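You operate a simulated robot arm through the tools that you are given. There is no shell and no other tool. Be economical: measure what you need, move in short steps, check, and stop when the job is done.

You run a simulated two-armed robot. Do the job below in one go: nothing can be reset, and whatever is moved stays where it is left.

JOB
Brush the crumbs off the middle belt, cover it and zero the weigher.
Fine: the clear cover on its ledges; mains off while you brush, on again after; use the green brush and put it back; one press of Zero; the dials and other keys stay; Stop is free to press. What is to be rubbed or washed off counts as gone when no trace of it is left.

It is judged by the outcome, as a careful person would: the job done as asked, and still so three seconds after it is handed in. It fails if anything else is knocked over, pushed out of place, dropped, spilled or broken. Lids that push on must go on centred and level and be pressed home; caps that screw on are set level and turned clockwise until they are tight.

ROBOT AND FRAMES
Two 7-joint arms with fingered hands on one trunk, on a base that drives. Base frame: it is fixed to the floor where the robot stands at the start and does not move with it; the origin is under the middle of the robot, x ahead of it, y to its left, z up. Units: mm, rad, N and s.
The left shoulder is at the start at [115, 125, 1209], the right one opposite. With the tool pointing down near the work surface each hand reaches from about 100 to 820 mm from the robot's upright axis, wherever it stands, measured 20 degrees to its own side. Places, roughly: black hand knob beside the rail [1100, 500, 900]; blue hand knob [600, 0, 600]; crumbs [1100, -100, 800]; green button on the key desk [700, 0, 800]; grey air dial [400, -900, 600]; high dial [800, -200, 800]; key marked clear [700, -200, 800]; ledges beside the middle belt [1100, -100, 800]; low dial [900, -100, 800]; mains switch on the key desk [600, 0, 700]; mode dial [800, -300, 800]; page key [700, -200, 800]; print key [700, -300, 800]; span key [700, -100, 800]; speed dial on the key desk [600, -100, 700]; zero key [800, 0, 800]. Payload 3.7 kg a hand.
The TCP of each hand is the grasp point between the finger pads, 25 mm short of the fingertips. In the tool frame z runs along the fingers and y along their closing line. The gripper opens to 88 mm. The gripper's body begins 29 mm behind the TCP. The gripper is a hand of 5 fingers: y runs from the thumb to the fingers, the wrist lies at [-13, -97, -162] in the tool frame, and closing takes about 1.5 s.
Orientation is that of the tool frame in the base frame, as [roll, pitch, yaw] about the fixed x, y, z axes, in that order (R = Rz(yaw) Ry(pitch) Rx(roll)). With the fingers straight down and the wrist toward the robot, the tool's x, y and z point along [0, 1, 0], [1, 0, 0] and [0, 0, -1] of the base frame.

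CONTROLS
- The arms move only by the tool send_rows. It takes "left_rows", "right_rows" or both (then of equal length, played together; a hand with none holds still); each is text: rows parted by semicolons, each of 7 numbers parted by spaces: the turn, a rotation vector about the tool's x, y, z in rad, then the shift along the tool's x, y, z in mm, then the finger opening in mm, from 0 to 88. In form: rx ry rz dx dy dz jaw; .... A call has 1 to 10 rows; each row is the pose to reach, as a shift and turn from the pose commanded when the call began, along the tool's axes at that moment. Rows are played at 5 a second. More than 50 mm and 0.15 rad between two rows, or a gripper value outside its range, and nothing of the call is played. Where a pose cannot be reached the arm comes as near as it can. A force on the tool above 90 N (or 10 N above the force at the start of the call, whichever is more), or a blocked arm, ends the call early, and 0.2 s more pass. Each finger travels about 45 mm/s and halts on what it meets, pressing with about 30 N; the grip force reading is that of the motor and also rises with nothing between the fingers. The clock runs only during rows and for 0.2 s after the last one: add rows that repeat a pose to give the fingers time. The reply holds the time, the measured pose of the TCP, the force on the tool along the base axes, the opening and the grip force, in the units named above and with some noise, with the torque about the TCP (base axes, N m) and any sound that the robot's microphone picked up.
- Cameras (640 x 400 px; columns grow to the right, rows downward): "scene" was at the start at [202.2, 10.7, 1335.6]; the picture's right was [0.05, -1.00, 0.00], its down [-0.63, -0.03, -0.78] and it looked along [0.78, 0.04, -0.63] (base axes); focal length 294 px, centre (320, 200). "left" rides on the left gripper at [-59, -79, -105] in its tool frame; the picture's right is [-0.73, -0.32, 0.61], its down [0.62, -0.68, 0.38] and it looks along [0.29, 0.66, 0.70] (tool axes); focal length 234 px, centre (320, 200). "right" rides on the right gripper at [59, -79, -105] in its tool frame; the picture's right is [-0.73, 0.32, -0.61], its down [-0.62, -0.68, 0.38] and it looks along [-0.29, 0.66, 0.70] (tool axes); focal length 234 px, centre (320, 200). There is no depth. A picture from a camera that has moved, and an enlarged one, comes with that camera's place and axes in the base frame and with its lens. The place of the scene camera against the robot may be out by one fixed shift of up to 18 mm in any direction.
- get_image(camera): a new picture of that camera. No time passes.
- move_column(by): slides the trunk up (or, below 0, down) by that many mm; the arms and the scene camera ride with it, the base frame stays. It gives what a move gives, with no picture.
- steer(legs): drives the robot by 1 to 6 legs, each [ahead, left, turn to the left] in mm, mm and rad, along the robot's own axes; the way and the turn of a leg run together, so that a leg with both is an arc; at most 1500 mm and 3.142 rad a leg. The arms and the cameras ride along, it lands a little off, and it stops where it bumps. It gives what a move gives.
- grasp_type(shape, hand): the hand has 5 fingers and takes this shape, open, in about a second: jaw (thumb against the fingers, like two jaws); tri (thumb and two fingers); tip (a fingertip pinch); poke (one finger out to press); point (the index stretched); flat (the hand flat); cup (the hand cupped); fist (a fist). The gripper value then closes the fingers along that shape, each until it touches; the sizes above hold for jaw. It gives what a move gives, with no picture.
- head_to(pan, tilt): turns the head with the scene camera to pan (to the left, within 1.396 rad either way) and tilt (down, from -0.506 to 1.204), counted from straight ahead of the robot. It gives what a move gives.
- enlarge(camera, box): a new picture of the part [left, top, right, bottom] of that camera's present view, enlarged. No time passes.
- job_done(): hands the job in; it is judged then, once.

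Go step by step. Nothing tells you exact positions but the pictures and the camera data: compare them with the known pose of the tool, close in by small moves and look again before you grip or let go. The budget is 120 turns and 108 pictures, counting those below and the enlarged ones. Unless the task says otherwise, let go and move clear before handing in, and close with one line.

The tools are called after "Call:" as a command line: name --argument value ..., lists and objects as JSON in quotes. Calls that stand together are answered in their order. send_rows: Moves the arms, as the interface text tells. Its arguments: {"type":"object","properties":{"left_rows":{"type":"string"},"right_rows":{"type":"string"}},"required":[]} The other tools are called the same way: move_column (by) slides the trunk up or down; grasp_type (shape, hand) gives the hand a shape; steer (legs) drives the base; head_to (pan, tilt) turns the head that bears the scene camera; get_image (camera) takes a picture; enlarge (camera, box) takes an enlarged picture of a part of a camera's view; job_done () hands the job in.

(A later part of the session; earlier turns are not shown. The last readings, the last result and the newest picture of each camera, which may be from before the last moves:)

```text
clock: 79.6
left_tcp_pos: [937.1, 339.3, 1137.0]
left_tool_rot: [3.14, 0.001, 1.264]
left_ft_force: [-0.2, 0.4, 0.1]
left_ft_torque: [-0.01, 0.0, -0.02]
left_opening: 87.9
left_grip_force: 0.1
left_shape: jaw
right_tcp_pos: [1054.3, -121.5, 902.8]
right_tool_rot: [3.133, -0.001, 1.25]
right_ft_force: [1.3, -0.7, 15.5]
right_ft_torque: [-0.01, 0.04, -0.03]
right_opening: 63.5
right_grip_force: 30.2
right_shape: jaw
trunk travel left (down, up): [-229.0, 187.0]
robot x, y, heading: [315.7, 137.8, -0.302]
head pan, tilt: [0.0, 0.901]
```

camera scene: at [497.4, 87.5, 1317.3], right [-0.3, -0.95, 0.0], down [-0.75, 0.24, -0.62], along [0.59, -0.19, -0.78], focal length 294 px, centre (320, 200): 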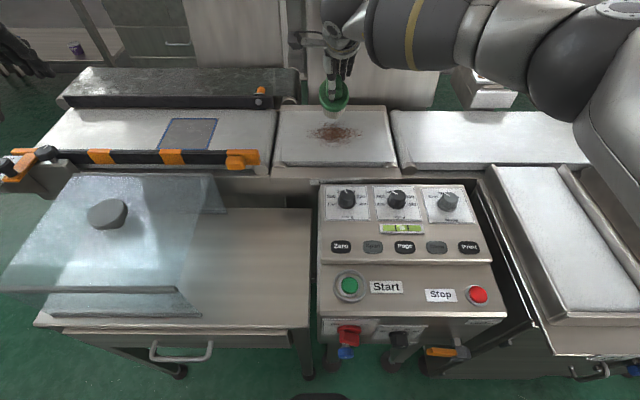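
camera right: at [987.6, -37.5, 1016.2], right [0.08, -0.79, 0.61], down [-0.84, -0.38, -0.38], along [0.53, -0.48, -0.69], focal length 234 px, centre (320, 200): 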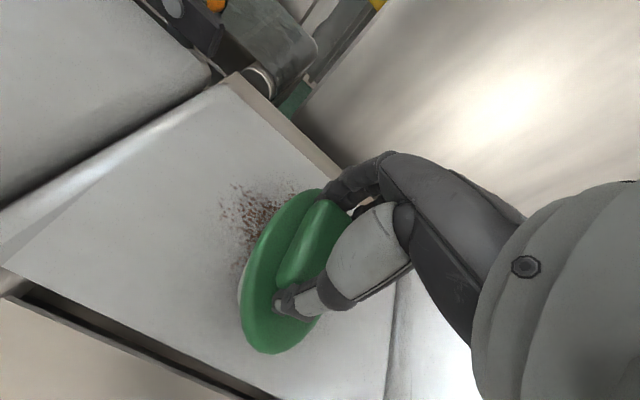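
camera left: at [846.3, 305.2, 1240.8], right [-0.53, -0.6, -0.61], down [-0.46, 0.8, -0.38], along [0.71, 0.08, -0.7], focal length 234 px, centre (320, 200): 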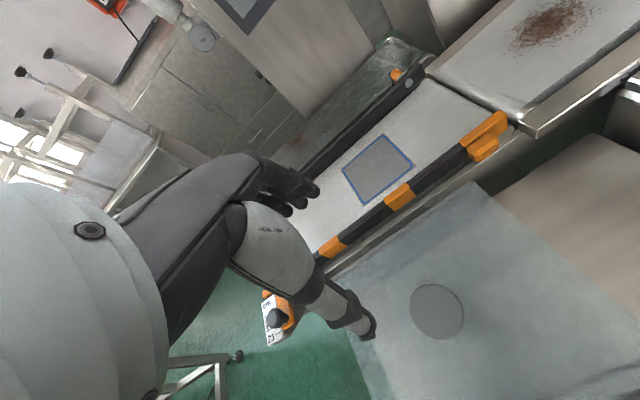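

Light contact (15 N). Sweeping side to side across the crumbs.

Call:
send_rows --right_rows "0 0 0 30 0 0 20; 0 0 0 60 0 0 20; 0 0 0 90 0 0 20; 0 0 0 60 5 0 20; 0 0 0 30 5 0 20; 0 0 0 0 5 0 20; 0 0 0 -30 5 0 20; 0 0 0 -60 5 0 20; 0 0 0 -90 5 0 20; 0 0 0 -90 5 0 20"

Call:
get_image --camera "right"

Call:
enlarge --camera "scene" --box '[250, 80, 430, 190]'

```text
clock: 81.8
left_tcp_pos: [935.6, 340.0, 1136.0]
left_tool_rot: [3.14, 0.002, 1.266]
left_ft_force: [0.5, 1.1, 0.5]
left_ft_torque: [-0.03, 0.05, -0.03]
left_opening: 87.8
left_grip_force: 0.1
left_shape: jaw
right_tcp_pos: [1029.9, -207.6, 901.0]
right_tool_rot: [3.133, -0.001, 1.251]
right_ft_force: [2.0, 8.4, 23.2]
right_ft_torque: [0.27, 0.11, -0.1]
right_opening: 61.1
right_grip_force: 30.2
right_shape: jaw
trunk travel left (down, up): [-229.0, 187.0]
robot x, y, heading: [314.2, 138.7, -0.305]
head pan, tilt: [0.0, 0.901]
```

```text
46 pictures are left
camera right: at [972.7, -127.1, 1005.5], right [0.07, -0.79, 0.61], down [-0.84, -0.38, -0.39], along [0.54, -0.48, -0.69], focal length 234 px, centre (320, 200)
```

right: 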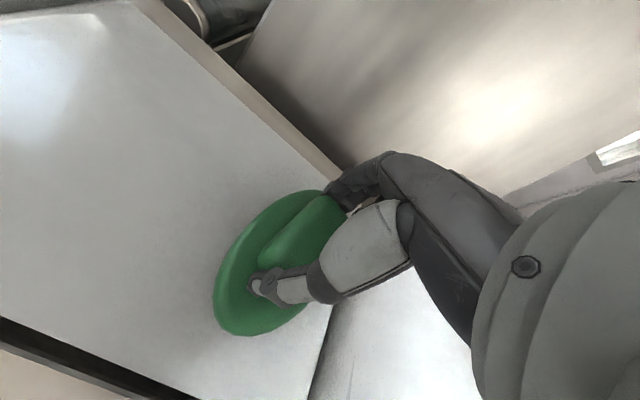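

```text
3.56 times, centred on (340, 135) of scene
camera zoom: at [494.3, 89.5, 1318.0], right [-0.3, -0.95, 0.0], down [-0.75, 0.23, -0.62], along [0.59, -0.19, -0.78], focal length 1045 px, centre (249, 431)
```

zoom: 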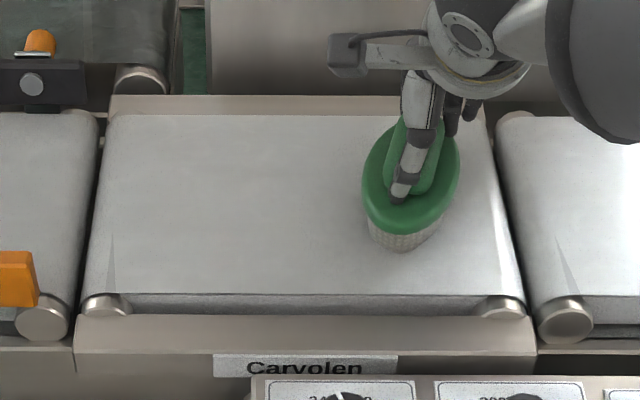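

Belt looks clean; the brush has twisted slightly in the grip. Lifting to check under it.

Call:
send_rows --right_rows "0 0 0 0 0 -15 20; 0 0 0 0 0 -40 20; 0 0 0 0 0 -70 20; 0 0 0 0 0 -100 20; 0 0 0 0 0 -100 20"

Call:
get_image --camera "right"

Call:
enlarge --camera "scene" --box '[250, 80, 430, 190]'

```text
clock: 83.0
left_tcp_pos: [939.1, 337.6, 1135.8]
left_tool_rot: [-3.141, -0.001, 1.264]
left_ft_force: [-0.1, -0.3, -0.1]
left_ft_torque: [-0.01, 0.01, -0.01]
left_opening: 87.8
left_grip_force: 0.0
left_shape: jaw
right_tcp_pos: [1030.4, -210.3, 997.3]
right_tool_rot: [3.14, 0.001, 1.251]
right_ft_force: [-0.3, 0.0, -0.9]
right_ft_torque: [-0.03, 0.0, 0.0]
right_opening: 62.8
right_grip_force: 30.2
right_shape: jaw
trunk travel left (down, up): [-229.0, 187.0]
robot x, y, heading: [315.0, 140.3, -0.307]
head pan, tilt: [0.0, 0.901]
```

```text
44 pictures are left
camera right: at [973.6, -128.7, 1102.0], right [0.08, -0.79, 0.61], down [-0.84, -0.38, -0.38], along [0.53, -0.48, -0.69], focal length 234 px, centre (320, 200)
```

right: 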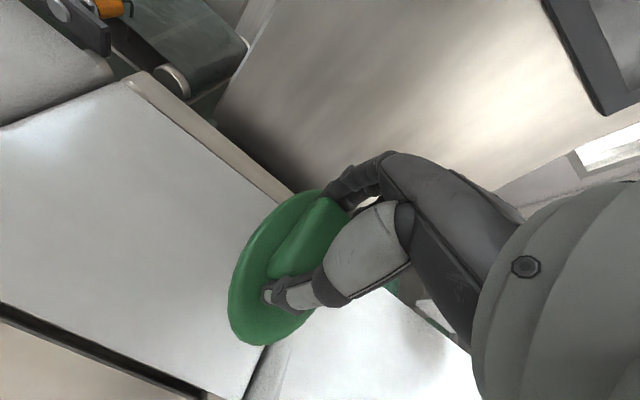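

```text
3.56 times, centred on (340, 135) of scene
camera zoom: at [497.2, 86.9, 1317.2], right [-0.3, -0.95, 0.0], down [-0.75, 0.24, -0.62], along [0.59, -0.19, -0.78], focal length 1045 px, centre (249, 431)
```

zoom: 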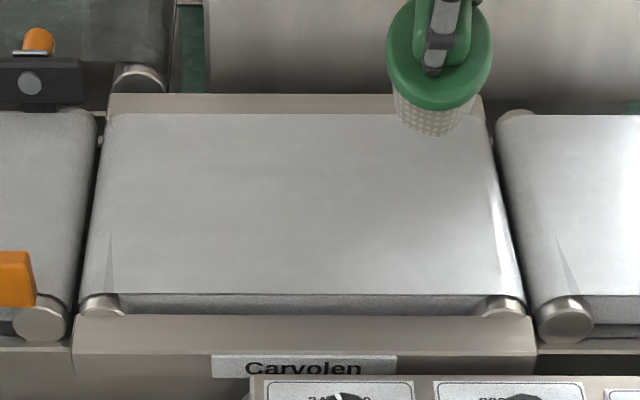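

Belt is clean. Now carrying the brush back to where it lay.

Call:
send_rows --right_rows "0 0 0 0 -35 0 20; 0 0 0 0 -75 0 20; 0 0 0 0 -115 0 20; 0 0 0 10 -155 0 20; 0 0 0 25 -195 0 20; 0 0 0 45 -235 0 20; 0 0 0 70 -270 0 20; 0 0 0 100 -295 0 20; 0 0 0 135 -308 0 20; 0 0 0 170 -308 0 20"

Call:
send_rows --right_rows "0 0 0 25 0 10 20; 0 0 0 50 0 25 20; 0 0 0 65 0 50 20; 0 0 0 75 0 80 20; 0 0 0 75 0 115 20; 0 0 0 75 0 150 20; 0 0 0 75 0 180 20; 0 0 0 75 0 180 20"

Call:
get_image --camera "right"

Call:
enlarge --camera "scene" --box '[140, 170, 340, 300]'

```text
clock: 85.2
left_tcp_pos: [939.6, 339.7, 1136.3]
left_tool_rot: [-3.14, -0.003, 1.265]
left_ft_force: [0.3, 0.2, -0.2]
left_ft_torque: [-0.01, 0.01, 0.03]
left_opening: 87.6
left_grip_force: 0.1
left_shape: jaw
right_tcp_pos: [791.6, 49.9, 996.0]
right_tool_rot: [3.139, 0.001, 1.249]
right_ft_force: [-0.3, 0.3, -0.5]
right_ft_torque: [0.03, 0.0, 0.01]
right_opening: 62.9
right_grip_force: 29.9
right_shape: jaw
trunk travel left (down, up): [-229.0, 187.0]
robot x, y, heading: [313.3, 139.5, -0.309]
head pan, tilt: [0.0, 0.901]
```

```text
clock: 87.0
left_tcp_pos: [938.0, 338.1, 1135.2]
left_tool_rot: [3.141, -0.002, 1.266]
left_ft_force: [-0.5, 0.0, 0.8]
left_ft_torque: [-0.01, -0.05, 0.0]
left_opening: 87.6
left_grip_force: 0.1
left_shape: jaw
right_tcp_pos: [815.7, 119.7, 814.6]
right_tool_rot: [3.139, -0.001, 1.253]
right_ft_force: [-0.5, 0.4, -0.7]
right_ft_torque: [0.01, -0.03, 0.0]
right_opening: 62.3
right_grip_force: 29.8
right_shape: jaw
trunk travel left (down, up): [-229.0, 187.0]
robot x, y, heading: [314.2, 135.7, -0.305]
head pan, tilt: [0.0, 0.901]
```

```text
42 pictures are left
camera right: at [758.5, 201.4, 919.6], right [0.08, -0.79, 0.61], down [-0.84, -0.38, -0.39], along [0.54, -0.48, -0.69], focal length 234 px, centre (320, 200)
```

right: 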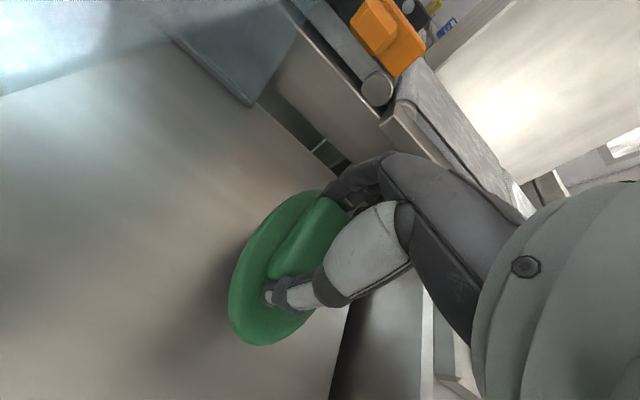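

```text
3.08 times, centred on (240, 235) of scene
camera zoom: at [496.5, 87.2, 1317.5], right [-0.3, -0.95, 0.0], down [-0.75, 0.24, -0.62], along [0.59, -0.19, -0.78], focal length 904 px, centre (566, 92)
```

zoom: 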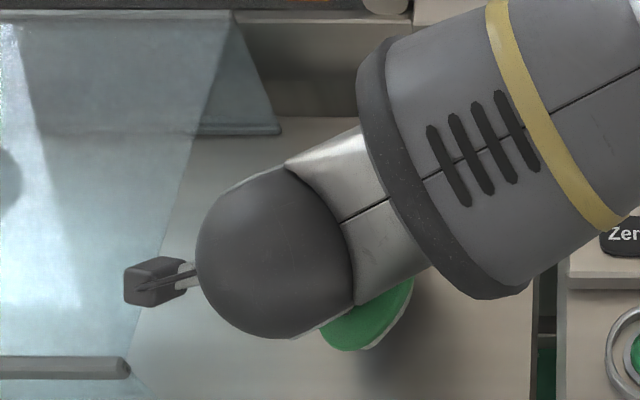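

Call:
send_rows --right_rows "0 0 0 0 0 10 20; 0 0 0 0 0 20 20; 0 0 0 0 0 26 20; 0 0 0 0 0 30 20; 0 0 0 0 0 30 20"

```text
clock: 88.2
left_tcp_pos: [938.5, 338.7, 1136.3]
left_tool_rot: [-3.141, 0.001, 1.266]
left_ft_force: [0.3, -0.4, 0.0]
left_ft_torque: [-0.04, 0.0, -0.01]
left_opening: 87.5
left_grip_force: 0.0
left_shape: jaw
right_tcp_pos: [815.9, 121.0, 786.5]
right_tool_rot: [3.138, 0.0, 1.252]
right_ft_force: [0.4, 0.4, -1.5]
right_ft_torque: [-0.02, 0.01, 0.0]
right_opening: 62.7
right_grip_force: 29.8
right_shape: jaw
trunk travel left (down, up): [-229.0, 187.0]
robot x, y, heading: [313.4, 137.2, -0.303]
head pan, tilt: [0.0, 0.901]
```

Call:
send_rows --right_rows "0 0 0 0 0 3 20; 0 0 0 0 0 6 20; 0 0 0 0 0 8 20; 0 0 0 0 0 8 20"

```text
clock: 89.2
left_tcp_pos: [935.6, 338.8, 1137.7]
left_tool_rot: [3.139, 0.0, 1.266]
left_ft_force: [0.0, 0.1, -0.2]
left_ft_torque: [-0.02, 0.05, 0.01]
left_opening: 87.9
left_grip_force: 0.0
left_shape: jaw
right_tcp_pos: [815.4, 120.6, 781.2]
right_tool_rot: [3.132, -0.002, 1.252]
right_ft_force: [0.8, -1.3, 29.5]
right_ft_torque: [0.32, 0.68, -0.01]
right_opening: 62.8
right_grip_force: 30.3
right_shape: jaw
trunk travel left (down, up): [-229.0, 187.0]
robot x, y, heading: [313.0, 141.8, -0.301]
head pan, tilt: [0.0, 0.901]
```

It's seated on the table; opening and lifting away.

Call:
send_rows --right_rows "0 0 0 0 0 -2 20; 0 0 0 0 0 -3 40; 0 0 0 0 0 -3 70; 0 0 0 0 0 -3 88; 0 0 0 0 0 -3 88; 0 0 0 0 0 -3 88; 0 0 0 0 0 -15 88; 0 0 0 0 0 -40 88; 0 0 0 0 0 -80 88; 0 0 0 0 0 -120 88"

Call:
get_image --camera "right"

```text
clock: 91.4
left_tcp_pos: [938.1, 339.0, 1136.2]
left_tool_rot: [-3.141, 0.001, 1.265]
left_ft_force: [-0.3, 0.5, 0.1]
left_ft_torque: [-0.01, 0.0, 0.07]
left_opening: 87.7
left_grip_force: 0.1
left_shape: jaw
right_tcp_pos: [817.2, 120.9, 899.8]
right_tool_rot: [3.137, 0.002, 1.252]
right_ft_force: [-0.6, -0.2, -0.1]
right_ft_torque: [0.01, -0.02, 0.01]
right_opening: 87.8
right_grip_force: 0.0
right_shape: jaw
trunk travel left (down, up): [-229.0, 187.0]
robot x, y, heading: [313.4, 142.1, -0.304]
head pan, tilt: [0.0, 0.901]
```

```text
40 pictures are left
camera right: at [760.2, 201.3, 1003.7], right [0.08, -0.79, 0.61], down [-0.84, -0.38, -0.38], along [0.53, -0.48, -0.69], focal length 234 px, centre (320, 200)
```

right: 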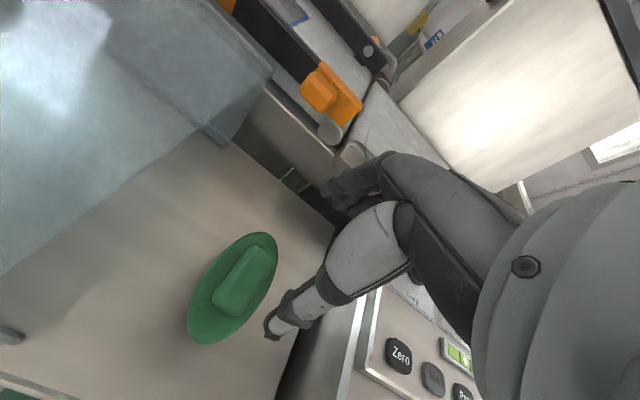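

Brush is back upright in its place. Next the cover: I'll clear the right hand and look at the cover and ledges.

Call:
send_rows --right_rows "0 0 0 -30 0 -40 88; 0 0 0 -70 -10 -80 88; 0 0 0 -110 -20 -120 88; 0 0 0 -155 -30 -150 88; 0 0 0 -200 -40 -180 88; 0 0 0 -245 -50 -200 88; 0 0 0 -290 -60 -200 88; 0 0 0 -320 -70 -200 88"

Call:
enlarge --camera "scene" --box '[240, 80, 420, 200]'

Call:
enlarge --camera "scene" --box '[0, 150, 260, 340]'

Call:
get_image --camera "left"

```text
refused: row 2 steps farther than a row can; nothing moved
```

```text
3.33 times, centred on (330, 140) of scene
camera zoom: at [496.2, 87.2, 1317.5], right [-0.3, -0.95, 0.0], down [-0.75, 0.24, -0.62], along [0.59, -0.19, -0.78], focal length 980 px, centre (287, 400)
```

zoom: 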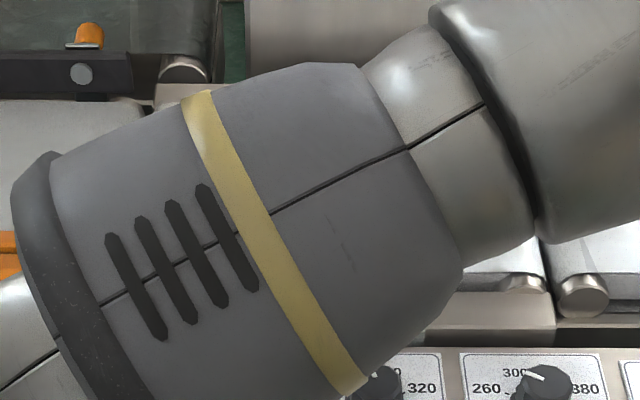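

```text
2.11 times, centred on (130, 245) of scene
camera zoom: at [496.2, 87.2, 1317.5], right [-0.3, -0.95, 0.0], down [-0.75, 0.24, -0.62], along [0.59, -0.19, -0.78], focal length 619 px, centre (720, 105)
```

zoom: 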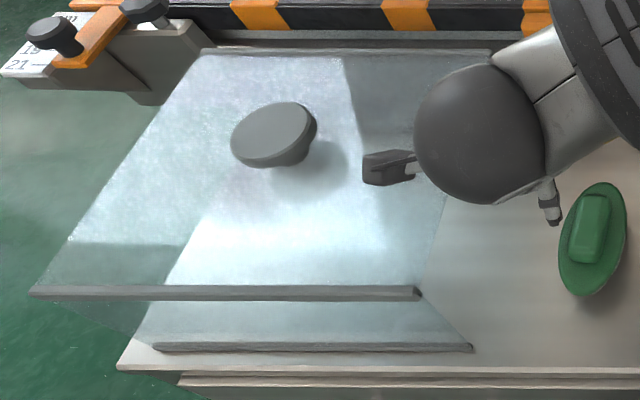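

```text
37 pictures are left
camera left: at [845.1, 305.0, 1241.7], right [-0.53, -0.6, -0.61], down [-0.46, 0.8, -0.38], along [0.71, 0.08, -0.7], focal length 234 px, centre (320, 200)
```

left: 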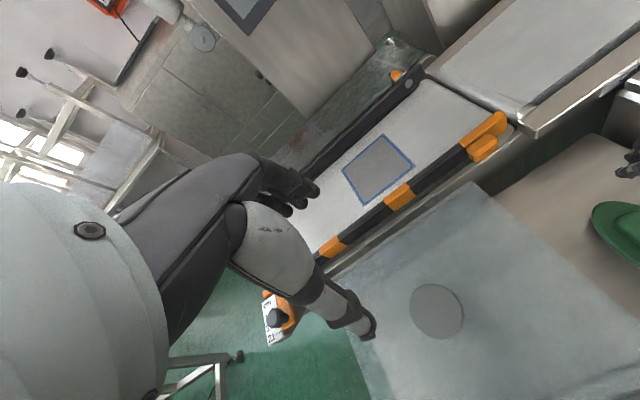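

Call:
send_rows --right_rows "0 0 0 -20 0 -40 88; 0 0 0 -40 -5 -80 88; 0 0 0 -65 -10 -120 88; 0 0 0 -95 -15 -155 88; 0 0 0 -130 -25 -185 88; 0 0 0 -170 -35 -200 88; 0 0 0 -215 -45 -205 88; 0 0 0 -260 -55 -205 88; 0 0 0 -300 -65 -205 88; 0 0 0 -320 -70 -205 88"

Call:
get_image --camera "scene"

```text
clock: 93.6
left_tcp_pos: [939.4, 338.4, 1135.5]
left_tool_rot: [3.142, 0.0, 1.266]
left_ft_force: [0.7, 0.9, -0.1]
left_ft_torque: [0.0, -0.01, -0.03]
left_opening: 87.9
left_grip_force: 0.1
left_shape: jaw
right_tcp_pos: [694.3, -178.3, 1121.8]
right_tool_rot: [3.141, 0.0, 1.254]
right_ft_force: [-0.4, -0.5, -0.7]
right_ft_torque: [-0.01, 0.03, -0.03]
right_opening: 87.8
right_grip_force: 0.0
right_shape: jaw
right hand out of reach, approached as far as the arm can: row 7, 8, 9, 10
trunk travel left (down, up): [-229.0, 187.0]
robot x, y, heading: [311.9, 137.7, -0.305]
head pan, tilt: [0.0, 0.901]
```

```text
36 pictures are left
camera scene: at [496.2, 86.9, 1317.5], right [-0.3, -0.95, 0.0], down [-0.75, 0.24, -0.62], along [0.59, -0.19, -0.78], focal length 294 px, centre (320, 200)
```

scene: 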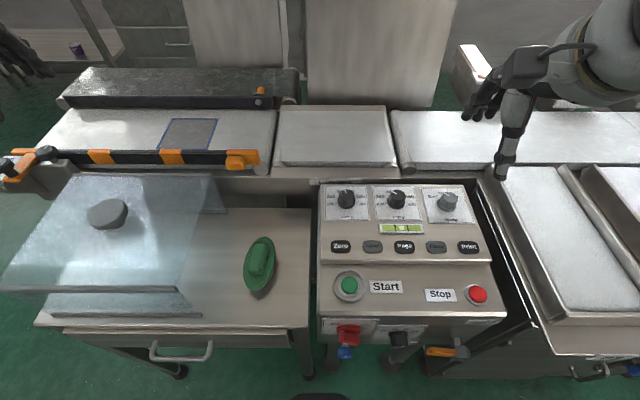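

The knob triangulates to about [910, 354, 904] (plate near z 865, ~68 mm wide), and the ledges' centre lies about 295 mm ahead and 424 mm right of it. I'll step right slightly, move the right arm aside and bring the left hand over the knob.

Call:
steer --legs '[[0, -45, 0]]'

Call:
send_rows --left_rows "0 0 0 12 -8 20 88; 0 0 0 25 -16 45 88; 0 0 0 38 -24 70 88; 0 0 0 51 -32 100 88; 0 0 0 51 -32 135 88; 0 0 0 51 -32 165 88; 0 0 0 51 -32 180 88; 0 0 0 51 -32 180 88" --right_rows "0 0 0 -15 0 -5 88; 0 0 0 -30 0 -10 88; 0 0 0 -45 0 -15 88; 0 0 0 -60 0 -20 88; 0 0 0 -75 0 -25 88; 0 0 0 -90 0 -30 88; 0 0 0 -100 0 -30 88; 0 0 0 -100 0 -30 88"

Call:
get_image --camera "left"

Call:
get_image --camera "scene"

```text
clock: 94.7
left_tcp_pos: [924.8, 293.8, 1135.6]
left_tool_rot: [3.141, 0.001, 1.267]
left_ft_force: [-0.2, -0.8, 0.3]
left_ft_torque: [0.02, 0.04, -0.01]
left_opening: 87.7
left_grip_force: 0.0
left_shape: jaw
right_tcp_pos: [681.0, -221.5, 1119.8]
right_tool_rot: [3.139, -0.001, 1.251]
right_ft_force: [0.3, -1.0, 0.1]
right_ft_torque: [0.0, 0.0, -0.02]
right_opening: 87.7
right_grip_force: 0.1
right_shape: jaw
trunk travel left (down, up): [-229.0, 187.0]
robot x, y, heading: [301.3, 97.6, -0.31]
head pan, tilt: [0.0, 0.901]
```

```text
clock: 96.5
left_tcp_pos: [910.1, 353.7, 954.6]
left_tool_rot: [3.141, 0.001, 1.266]
left_ft_force: [-0.6, -0.2, -0.3]
left_ft_torque: [0.02, 0.01, 0.01]
left_opening: 87.8
left_grip_force: 0.1
left_shape: jaw
right_tcp_pos: [650.1, -315.5, 1149.4]
right_tool_rot: [-3.142, 0.0, 1.252]
right_ft_force: [-0.5, 0.1, -0.7]
right_ft_torque: [0.01, 0.04, -0.03]
right_opening: 87.8
right_grip_force: 0.1
right_shape: jaw
trunk travel left (down, up): [-229.0, 187.0]
robot x, y, heading: [300.4, 98.1, -0.305]
head pan, tilt: [0.0, 0.901]
```

```text
35 pictures are left
camera left: at [817.4, 320.3, 1061.4], right [-0.53, -0.6, -0.61], down [-0.46, 0.8, -0.38], along [0.71, 0.08, -0.7], focal length 234 px, centre (320, 200)
```

left: 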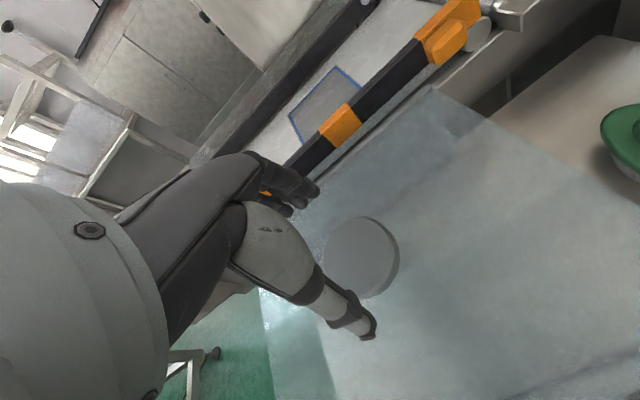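

```text
34 pictures are left
camera scene: at [483.1, 44.2, 1317.4], right [-0.3, -0.95, 0.0], down [-0.75, 0.24, -0.62], along [0.59, -0.19, -0.78], focal length 294 px, centre (320, 200)
```

scene: 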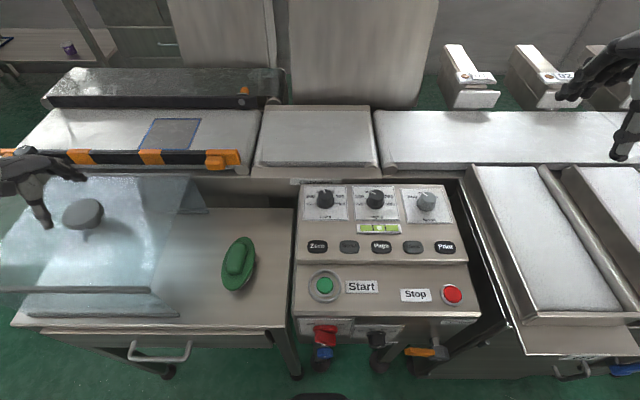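

Knob is nearly centred under the left hand; small correction and descend.

Call:
send_rows --left_rows "0 0 0 -3 -1 15 88; 0 0 0 -3 -1 30 88; 0 0 0 -3 -1 42 88; 0 0 0 -3 -1 50 88; 0 0 0 -3 -1 55 88; 0 0 0 -3 -1 55 88"

Call:
get_image --camera "left"

```text
clock: 97.9
left_tcp_pos: [909.8, 350.8, 900.8]
left_tool_rot: [-3.141, -0.002, 1.265]
left_ft_force: [-0.2, -0.5, 0.5]
left_ft_torque: [0.02, -0.01, -0.01]
left_opening: 87.7
left_grip_force: 0.0
left_shape: jaw
right_tcp_pos: [649.6, -315.9, 1150.0]
right_tool_rot: [3.141, 0.0, 1.252]
right_ft_force: [0.2, 0.0, 0.9]
right_ft_torque: [-0.02, -0.01, 0.0]
right_opening: 88.1
right_grip_force: 0.1
right_shape: jaw
trunk travel left (down, up): [-229.0, 187.0]
robot x, y, heading: [299.1, 94.7, -0.307]
head pan, tilt: [0.0, 0.901]
```

```text
33 pictures are left
camera left: at [815.4, 317.6, 1006.0], right [-0.53, -0.59, -0.61], down [-0.46, 0.8, -0.38], along [0.71, 0.08, -0.7], focal length 234 px, centre (320, 200)
```

left: 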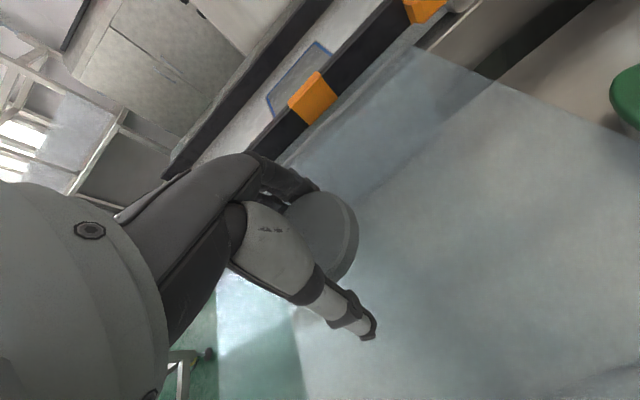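

Disc is centred at TCP height. Down a few mm more, then close.

Call:
send_rows --left_rows "0 0 0 0 0 3 88; 0 0 0 0 0 6 88; 0 0 0 0 0 6 70; 0 0 0 0 0 6 55; 0 0 0 0 0 6 40; 0 0 0 0 0 6 25; 0 0 0 0 0 6 20; 0 0 0 0 0 6 20; 0 0 0 0 0 6 20"

Call:
get_image --camera "left"

```text
clock: 99.9
left_tcp_pos: [907.7, 351.8, 895.1]
left_tool_rot: [-3.14, 0.001, 1.266]
left_ft_force: [-0.2, 0.9, 0.4]
left_ft_torque: [-0.04, -0.01, 0.02]
left_opening: 45.6
left_grip_force: 30.1
left_shape: jaw
right_tcp_pos: [650.0, -315.3, 1150.1]
right_tool_rot: [3.141, 0.0, 1.253]
right_ft_force: [0.0, 0.8, 0.6]
right_ft_torque: [0.04, 0.01, 0.0]
right_opening: 87.9
right_grip_force: 0.1
right_shape: jaw
trunk travel left (down, up): [-229.0, 187.0]
robot x, y, heading: [298.2, 96.7, -0.308]
head pan, tilt: [0.0, 0.901]
```

```text
32 pictures are left
camera left: at [815.2, 317.5, 1000.0], right [-0.53, -0.59, -0.61], down [-0.46, 0.8, -0.38], along [0.71, 0.08, -0.7], focal length 234 px, centre (320, 200)
```

left: 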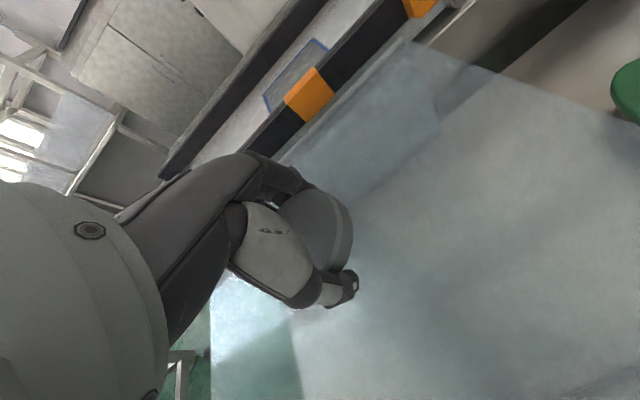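

Gripped at 46 mm. Lifting the cover slowly.

Call:
send_rows --left_rows "0 0 0 0 0 -8 20; 0 0 0 0 0 -20 20; 0 0 0 0 0 -40 20; 0 0 0 0 0 -65 20; 0 0 0 0 0 -90 20; 0 0 0 0 0 -115 20; 0 0 0 0 0 -145 20; 0 0 0 0 0 -175 20; 0 0 0 0 0 -200 20; 0 0 0 0 0 -220 20"

Call:
get_image --camera "scene"

Call:
get_image --camera "left"

```text
clock: 102.1
left_tcp_pos: [908.1, 350.8, 1114.3]
left_tool_rot: [-3.139, 0.0, 1.266]
left_ft_force: [-0.8, 0.3, -4.7]
left_ft_torque: [0.02, 0.03, 0.0]
left_opening: 45.3
left_grip_force: 30.2
left_shape: jaw
right_tcp_pos: [650.4, -316.0, 1150.5]
right_tool_rot: [3.14, 0.002, 1.252]
right_ft_force: [-0.3, 0.4, -0.2]
right_ft_torque: [-0.01, -0.02, 0.0]
right_opening: 87.7
right_grip_force: 0.0
right_shape: jaw
trunk travel left (down, up): [-229.0, 187.0]
robot x, y, heading: [300.8, 95.2, -0.309]
head pan, tilt: [0.0, 0.901]
```

```text
31 pictures are left
camera scene: at [483.3, 44.2, 1317.4], right [-0.3, -0.95, 0.0], down [-0.75, 0.24, -0.62], along [0.59, -0.19, -0.78], focal length 294 px, centre (320, 200)
```

scene: 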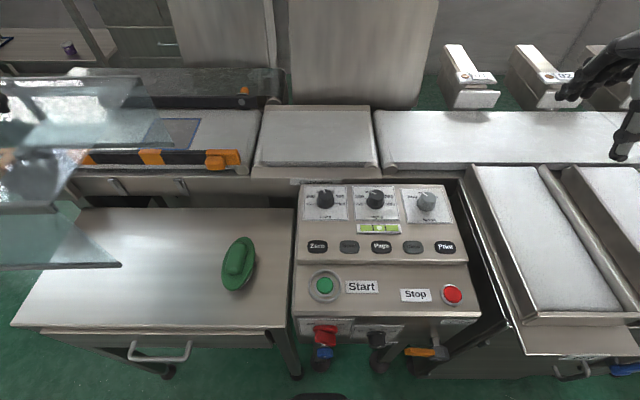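

```text
30 pictures are left
camera left: at [815.2, 317.5, 1220.4], right [-0.53, -0.59, -0.61], down [-0.46, 0.8, -0.38], along [0.71, 0.08, -0.7], focal length 234 px, centre (320, 200)
```

left: 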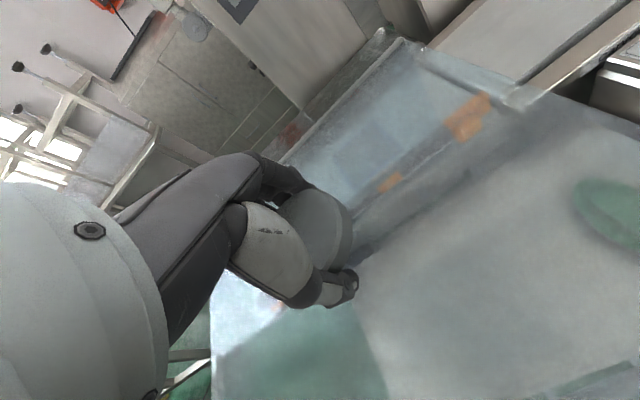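

Cover is up and level. Measuring the ledges precisely before carrying it over.

Call:
enlarge --camera "scene" --box '[240, 90, 400, 190]'

```text
4.00 times, centred on (320, 140) of scene
camera zoom: at [483.3, 44.2, 1317.4], right [-0.3, -0.95, 0.0], down [-0.75, 0.24, -0.62], along [0.59, -0.19, -0.78], focal length 1175 px, centre (320, 440)
```

zoom: 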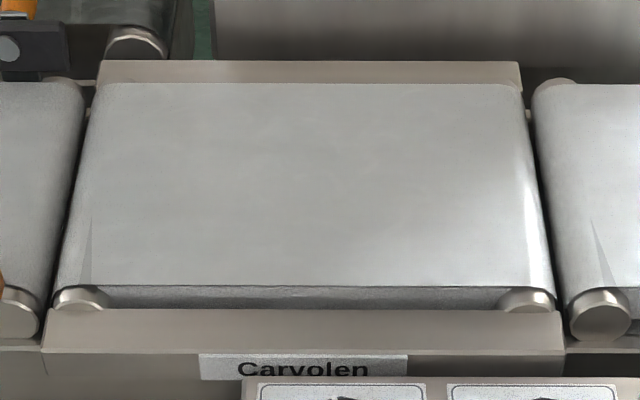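

Calibrating the scene camera offset with known points gives the ledge centre at f≈1040, l≈196, i.e. a cover shift of 281 mm forward and 418 mm right in tool axes. Carrying it over in two moves.

Call:
send_rows --left_rows "0 0 0 0 0 -15 20; 0 0 0 -15 8 -30 20; 0 0 0 -45 20 -32 20; 0 0 0 -80 38 -32 20; 0 0 0 -118 60 -32 20; 0 0 0 -156 84 -32 20; 0 0 0 -194 108 -32 20; 0 0 0 -232 132 -32 20; 0 0 0 -260 150 -32 20; 0 0 0 -260 150 -32 20"

Call:
get_image --camera "scene"

```text
clock: 104.3
left_tcp_pos: [973.8, 58.6, 1147.2]
left_tool_rot: [3.14, 0.0, 1.266]
left_ft_force: [0.6, 0.8, -4.1]
left_ft_torque: [-0.07, 0.08, -0.01]
left_opening: 44.9
left_grip_force: 29.7
left_shape: jaw
right_tcp_pos: [649.4, -315.2, 1151.8]
right_tool_rot: [3.14, 0.001, 1.251]
right_ft_force: [-0.1, 0.9, 0.7]
right_ft_torque: [0.0, -0.01, 0.0]
right_opening: 87.9
right_grip_force: 0.1
right_shape: jaw
trunk travel left (down, up): [-229.0, 187.0]
robot x, y, heading: [301.8, 98.6, -0.306]
head pan, tilt: [0.0, 0.901]
```

```text
28 pictures are left
camera scene: at [482.9, 44.4, 1317.5], right [-0.3, -0.95, 0.0], down [-0.75, 0.24, -0.62], along [0.59, -0.19, -0.78], focal length 294 px, centre (320, 200)
```

scene: 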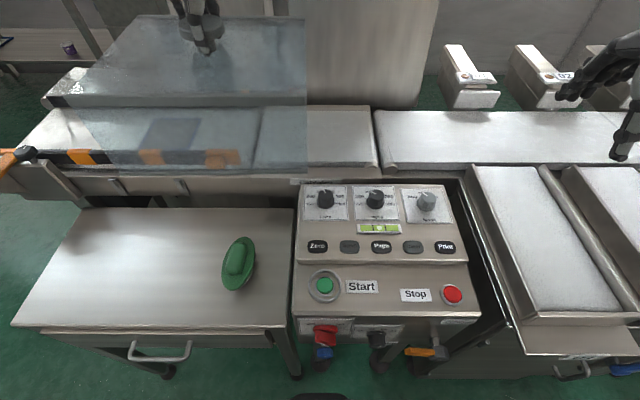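

Call:
send_rows --left_rows "0 0 0 -35 28 0 20; 0 0 0 -70 58 0 20; 0 0 0 -105 87 0 20; 0 0 0 -140 115 0 20; 0 0 0 -158 130 0 20; 0 0 0 -158 130 20 20; 0 0 0 -158 130 50 20; 0 0 0 -158 130 80 20; 0 0 0 -158 130 105 20; 0 0 0 -158 130 105 20"

Call:
get_image --camera "scene"

Call:
get_image --camera "left"

```text
clock: 106.5
left_tcp_pos: [998.9, -13.5, 1060.3]
left_tool_rot: [3.141, 0.002, 1.264]
left_ft_force: [-0.1, 0.1, -4.5]
left_ft_torque: [-0.03, 0.02, -0.03]
left_opening: 44.1
left_grip_force: 30.0
left_shape: jaw
left hand out of reach, approached as far as the arm can: row 2, 3, 4, 5, 6, 7, 8, 9, 10
right_tcp_pos: [649.8, -315.0, 1149.6]
right_tool_rot: [3.142, 0.002, 1.253]
right_ft_force: [0.8, -1.0, -0.1]
right_ft_torque: [-0.05, -0.01, 0.0]
right_opening: 87.8
right_grip_force: 0.0
right_shape: jaw
trunk travel left (down, up): [-229.0, 187.0]
robot x, y, heading: [299.9, 98.8, -0.306]
head pan, tilt: [0.0, 0.901]
```

```text
27 pictures are left
camera scene: at [483.8, 44.1, 1317.3], right [-0.3, -0.95, 0.0], down [-0.75, 0.24, -0.62], along [0.59, -0.19, -0.78], focal length 294 px, centre (320, 200)
```

scene: 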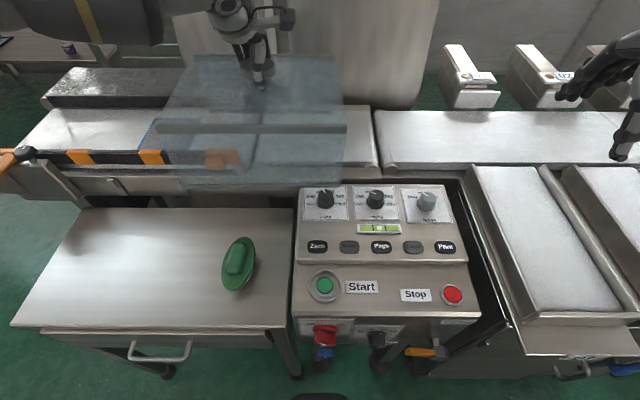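

```text
26 pictures are left
camera left: at [905.9, -46.9, 1165.5], right [-0.53, -0.6, -0.61], down [-0.46, 0.8, -0.38], along [0.71, 0.08, -0.7], focal length 234 px, centre (320, 200)
```

left: 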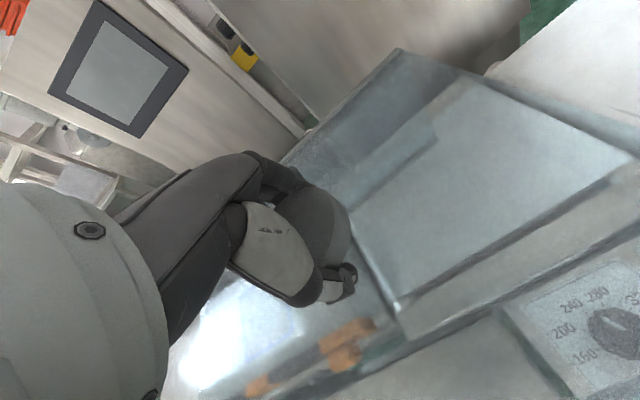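

The left arm ran out of reach before the target. I'll raise the cover back up and move the base to help.

Call:
send_rows --left_rows "0 0 0 0 0 -25 20; 0 0 0 10 -10 -50 20; 0 0 0 30 -25 -75 20; 0 0 0 55 -45 -95 20; 0 0 0 80 -70 -100 20; 0 0 0 100 -90 -100 20; 0 0 0 100 -90 -100 20"

```text
clock: 108.1
left_tcp_pos: [944.0, 112.3, 1162.2]
left_tool_rot: [-3.14, 0.001, 1.265]
left_ft_force: [1.5, -0.3, -5.6]
left_ft_torque: [0.02, -0.01, -0.01]
left_opening: 44.0
left_grip_force: 30.2
left_shape: jaw
right_tcp_pos: [650.5, -315.5, 1148.4]
right_tool_rot: [3.141, -0.002, 1.252]
right_ft_force: [-0.1, -0.4, -1.1]
right_ft_torque: [0.01, -0.02, -0.02]
right_opening: 87.5
right_grip_force: 0.0
right_shape: jaw
trunk travel left (down, up): [-229.0, 187.0]
robot x, y, heading: [303.3, 99.7, -0.306]
head pan, tilt: [0.0, 0.901]
```

Call:
move_column --by 110

Call:
steer --legs '[[15, 0, 0]]'

```text
clock: 109.5
left_tcp_pos: [943.2, 111.0, 1271.8]
left_tool_rot: [-3.139, 0.001, 1.265]
left_ft_force: [-0.5, 0.4, -5.1]
left_ft_torque: [-0.03, 0.0, 0.0]
left_opening: 44.3
left_grip_force: 30.2
left_shape: jaw
right_tcp_pos: [650.6, -316.2, 1260.0]
right_tool_rot: [3.14, 0.003, 1.252]
right_ft_force: [0.5, 0.2, 0.1]
right_ft_torque: [-0.02, 0.0, 0.0]
right_opening: 87.9
right_grip_force: 0.1
right_shape: jaw
trunk travel left (down, up): [-339.0, 77.0]
robot x, y, heading: [298.8, 99.1, -0.304]
head pan, tilt: [0.0, 0.901]
```

```text
clock: 110.3
left_tcp_pos: [955.8, 107.3, 1274.8]
left_tool_rot: [-3.14, 0.0, 1.265]
left_ft_force: [-0.6, 0.6, -5.6]
left_ft_torque: [-0.07, 0.04, 0.03]
left_opening: 43.9
left_grip_force: 30.5
left_shape: jaw
right_tcp_pos: [662.8, -319.9, 1260.7]
right_tool_rot: [3.139, 0.002, 1.251]
right_ft_force: [0.2, 0.6, -0.1]
right_ft_torque: [0.01, -0.01, -0.04]
right_opening: 88.0
right_grip_force: 0.1
right_shape: jaw
trunk travel left (down, up): [-339.0, 77.0]
robot x, y, heading: [313.1, 96.9, -0.308]
head pan, tilt: [0.0, 0.901]
```

Call:
send_rows --left_rows "0 0 0 0 0 40 20; 0 0 0 0 0 80 20; 0 0 0 -15 10 115 20; 0 0 0 -45 35 135 20; 0 0 0 -78 65 145 20; 0 0 0 -110 93 152 20; 0 0 0 -142 119 160 20; 0 0 0 -172 142 168 20; 0 0 0 -199 162 175 20; 0 0 0 -199 162 175 20"

Call:
get_image --camera "scene"

```text
clock: 112.5
left_tcp_pos: [967.6, 35.5, 1158.8]
left_tool_rot: [3.14, 0.0, 1.263]
left_ft_force: [0.8, 1.3, -5.5]
left_ft_torque: [-0.02, 0.01, 0.02]
left_opening: 43.9
left_grip_force: 29.8
left_shape: jaw
left hand out of reach, approached as far as the arm can: row 5, 6, 7, 8, 9, 10
right_tcp_pos: [664.2, -319.7, 1261.6]
right_tool_rot: [-3.141, 0.003, 1.251]
right_ft_force: [-0.2, -0.1, -0.3]
right_ft_torque: [0.01, -0.04, 0.0]
right_opening: 87.9
right_grip_force: 0.0
right_shape: jaw
trunk travel left (down, up): [-339.0, 77.0]
robot x, y, heading: [316.6, 93.9, -0.308]
head pan, tilt: [0.0, 0.901]
```

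```text
25 pictures are left
camera scene: at [425.7, 62.7, 1430.7], right [-0.3, -0.95, 0.0], down [-0.75, 0.24, -0.62], along [0.59, -0.19, -0.78], focal length 294 px, centre (320, 200)
```

scene: 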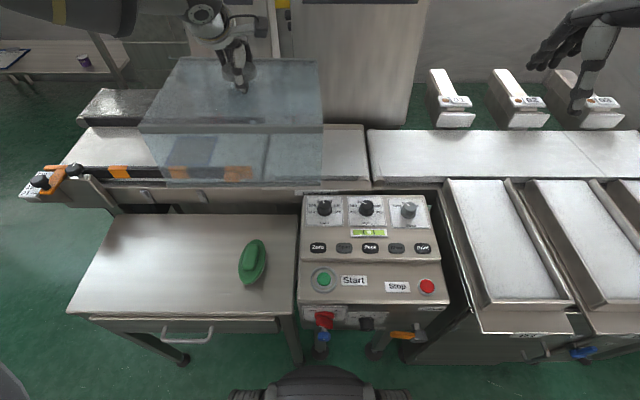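

Raising the trunk also shifts the shoulders back, and reach is best about 20° to the arm's own side. So I'll lift the cover, bring the trunk back down, and turn the base right by 0.3 rad to favour the left arm.

Call:
send_rows --left_rows "0 0 0 8 -8 -25 20; 0 0 0 20 -20 -50 20; 0 0 0 35 -35 -75 20; 0 0 0 50 -50 -95 20; 0 0 0 60 -60 -105 20; 0 0 0 60 -60 -105 20"

Call:
move_column --by -110

Call:
steer --legs '[[0, 0, -0.3]]'

Call:
get_image --camera "scene"

```text
clock: 113.9
left_tcp_pos: [922.2, 116.2, 1262.1]
left_tool_rot: [-3.139, -0.001, 1.264]
left_ft_force: [-0.3, 0.4, -5.7]
left_ft_torque: [-0.04, 0.0, 0.01]
left_opening: 43.7
left_grip_force: 29.4
left_shape: jaw
right_tcp_pos: [664.3, -320.4, 1261.2]
right_tool_rot: [3.141, 0.002, 1.253]
right_ft_force: [0.3, 0.6, 0.2]
right_ft_torque: [-0.05, 0.02, -0.02]
right_opening: 87.8
right_grip_force: 0.1
right_shape: jaw
trunk travel left (down, up): [-339.0, 77.0]
robot x, y, heading: [314.1, 90.9, -0.306]
head pan, tilt: [0.0, 0.901]
```

```text
clock: 115.3
left_tcp_pos: [920.8, 114.8, 1153.7]
left_tool_rot: [3.14, 0.001, 1.264]
left_ft_force: [-0.9, 0.0, -5.5]
left_ft_torque: [-0.04, 0.03, -0.02]
left_opening: 43.6
left_grip_force: 30.3
left_shape: jaw
right_tcp_pos: [662.8, -318.6, 1151.2]
right_tool_rot: [3.139, 0.001, 1.253]
right_ft_force: [0.0, -0.1, 0.6]
right_ft_torque: [0.02, -0.02, -0.01]
right_opening: 87.7
right_grip_force: 0.0
right_shape: jaw
trunk travel left (down, up): [-229.0, 187.0]
robot x, y, heading: [310.1, 93.7, -0.304]
head pan, tilt: [0.0, 0.901]
```

```text
clock: 116.7
left_tcp_pos: [901.7, -64.2, 1152.8]
left_tool_rot: [-3.138, 0.0, 0.969]
left_ft_force: [0.0, 0.7, -4.8]
left_ft_torque: [0.0, 0.02, -0.02]
left_opening: 43.5
left_grip_force: 30.7
left_shape: jaw
right_tcp_pos: [527.4, -405.8, 1150.3]
right_tool_rot: [3.141, 0.0, 0.954]
right_ft_force: [0.8, -1.1, -0.5]
right_ft_torque: [0.01, -0.01, 0.02]
right_opening: 87.8
right_grip_force: 0.1
right_shape: jaw
trunk travel left (down, up): [-229.0, 187.0]
robot x, y, heading: [316.5, 93.4, -0.603]
head pan, tilt: [0.0, 0.901]
```

```text
24 pictures are left
camera scene: at [471.4, -13.5, 1317.2], right [-0.57, -0.82, 0.0], down [-0.65, 0.44, -0.62], along [0.51, -0.35, -0.78], focal length 294 px, centre (320, 200)
```

scene: 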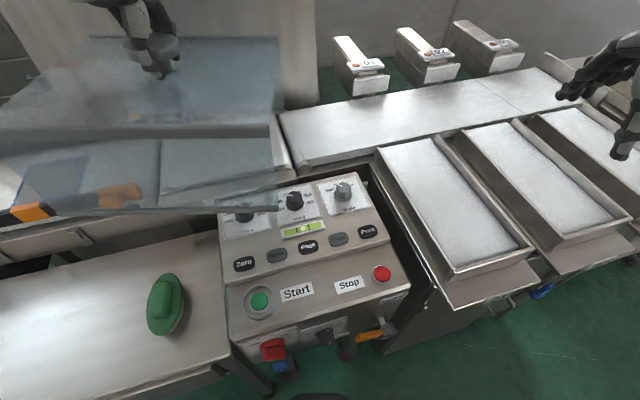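

Reach looks better. Now rotate the cover back square and carry it over the ledges, staying a bit above.

Call:
send_rows --left_rows "0 0 -0.08 0 20 5 20; 0 0 -0.16 5 45 10 20; 0 0 -0.24 10 70 20 20; 0 0 -0.297 15 95 30 20; 0 0 -0.297 20 120 45 20; 0 0 -0.297 25 142 60 20; 0 0 -0.297 29 161 75 20; 0 0 -0.297 29 161 90 20; 0 0 -0.297 29 161 90 20"

Call:
head_to --pan 0.3 --tilt 0.8

Call:
get_image --camera "scene"

```text
clock: 118.7
left_tcp_pos: [1049.7, -131.8, 1062.1]
left_tool_rot: [-3.139, 0.001, 1.264]
left_ft_force: [0.2, -0.7, -6.5]
left_ft_torque: [-0.04, 0.03, 0.02]
left_opening: 43.3
left_grip_force: 29.8
left_shape: jaw
right_tcp_pos: [526.6, -403.0, 1150.5]
right_tool_rot: [-3.141, 0.001, 0.955]
right_ft_force: [0.9, 0.1, -0.1]
right_ft_torque: [0.0, 0.01, -0.01]
right_opening: 87.8
right_grip_force: 0.1
right_shape: jaw
trunk travel left (down, up): [-229.0, 187.0]
robot x, y, heading: [311.0, 94.6, -0.603]
head pan, tilt: [0.0, 0.901]
```

```text
clock: 119.5
left_tcp_pos: [1049.4, -131.6, 1061.6]
left_tool_rot: [-3.141, 0.0, 1.264]
left_ft_force: [-0.6, 0.9, -5.2]
left_ft_torque: [-0.04, 0.01, -0.01]
left_opening: 43.3
left_grip_force: 30.0
left_shape: jaw
right_tcp_pos: [526.8, -404.0, 1151.1]
right_tool_rot: [3.141, 0.002, 0.956]
right_ft_force: [-0.1, 0.7, 1.0]
right_ft_torque: [-0.02, 0.03, 0.02]
right_opening: 88.1
right_grip_force: 0.0
right_shape: jaw
trunk travel left (down, up): [-229.0, 187.0]
robot x, y, heading: [312.4, 92.7, -0.602]
head pan, tilt: [0.3, 0.799]
```

```text
23 pictures are left
camera scene: at [486.4, 5.8, 1325.2], right [-0.3, -0.95, 0.0], down [-0.68, 0.21, -0.7], along [0.66, -0.21, -0.72], focal length 294 px, centre (320, 200)
```

scene: 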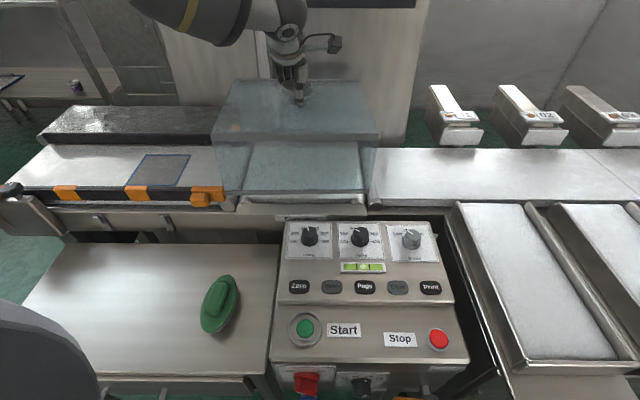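

Reached exactly. Zooming to compare the cover's lower edges with the ledges.

Call:
enlarge --camera "scene" --box '[200, 70, 400, 225]'

```text
2.58 times, centred on (300, 148) of scene
camera zoom: at [486.4, 5.8, 1325.2], right [-0.3, -0.95, 0.0], down [-0.68, 0.21, -0.7], along [0.66, -0.21, -0.72], focal length 758 px, centre (372, 336)
```

zoom: 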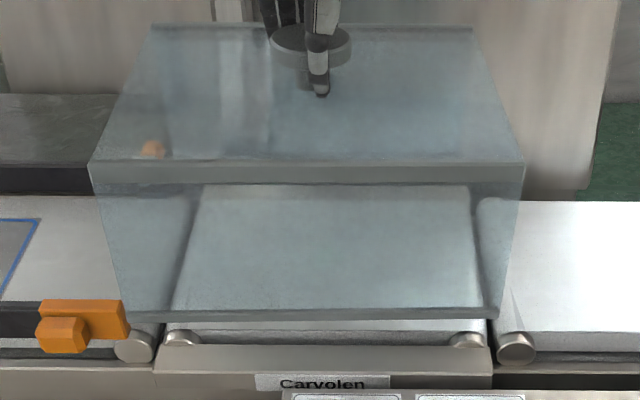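

The cover is parallel, about 5 mm left and 7 mm near of centre; correcting and lowering to just above the ledges.

Call:
send_rows --left_rows "0 0 0 -4 6 8 20; 0 0 0 -4 6 20 20; 0 0 0 -4 6 32 20; 0 0 0 -4 6 42 20; 0 0 0 -4 6 48 20; 0 0 0 -4 6 48 20"

Call:
enlarge --camera "scene" --box '[200, 70, 400, 225]'

```text
clock: 120.9
left_tcp_pos: [1053.3, -136.3, 1014.8]
left_tool_rot: [3.141, -0.001, 1.266]
left_ft_force: [-0.2, -0.4, -5.3]
left_ft_torque: [-0.05, 0.02, 0.04]
left_opening: 43.5
left_grip_force: 30.1
left_shape: jaw
right_tcp_pos: [529.1, -404.5, 1150.3]
right_tool_rot: [3.141, 0.001, 0.955]
right_ft_force: [0.4, 0.5, -0.2]
right_ft_torque: [-0.01, -0.01, 0.04]
right_opening: 87.9
right_grip_force: 0.1
right_shape: jaw
trunk travel left (down, up): [-229.0, 187.0]
robot x, y, heading: [311.6, 93.7, -0.6]
head pan, tilt: [0.3, 0.799]
```

```text
2.58 times, centred on (300, 148) of scene
camera zoom: at [486.4, 5.9, 1325.2], right [-0.3, -0.95, 0.0], down [-0.68, 0.21, -0.7], along [0.67, -0.21, -0.72], focal length 758 px, centre (372, 336)
```

zoom: 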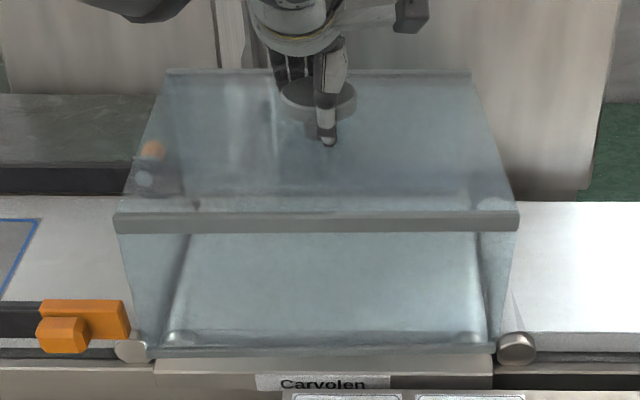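

Good alignment over the ledges. Lowering gently to contact.

Call:
send_rows --left_rows "0 0 0 -2 1 4 20; 0 0 0 -2 1 8 20; 0 0 0 -2 1 11 20; 0 0 0 -2 1 14 20; 0 0 0 -2 1 14 20"

Call:
enlarge --camera "scene" --box '[220, 140, 380, 225]'

```text
clock: 122.1
left_tcp_pos: [1053.7, -138.5, 1001.4]
left_tool_rot: [3.139, 0.001, 1.265]
left_ft_force: [-1.5, -0.1, 1.1]
left_ft_torque: [-0.17, -0.44, -0.04]
left_opening: 43.4
left_grip_force: 29.9
left_shape: jaw
right_tcp_pos: [527.8, -404.1, 1150.1]
right_tool_rot: [3.139, -0.001, 0.954]
right_ft_force: [0.7, -0.2, 0.3]
right_ft_torque: [0.02, 0.01, 0.06]
right_opening: 87.8
right_grip_force: 0.0
right_shape: jaw
trunk travel left (down, up): [-229.0, 187.0]
robot x, y, heading: [314.7, 95.0, -0.601]
head pan, tilt: [0.3, 0.799]
```

```text
4.00 times, centred on (300, 182) of scene
camera zoom: at [485.3, 6.3, 1325.5], right [-0.3, -0.95, 0.0], down [-0.68, 0.21, -0.7], along [0.67, -0.21, -0.72], focal length 1175 px, centre (400, 270)
```

zoom: 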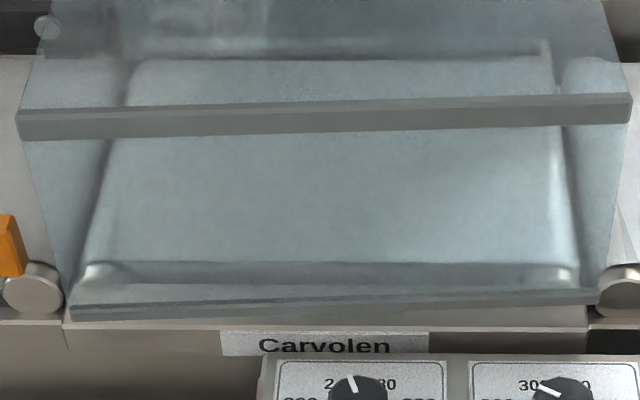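

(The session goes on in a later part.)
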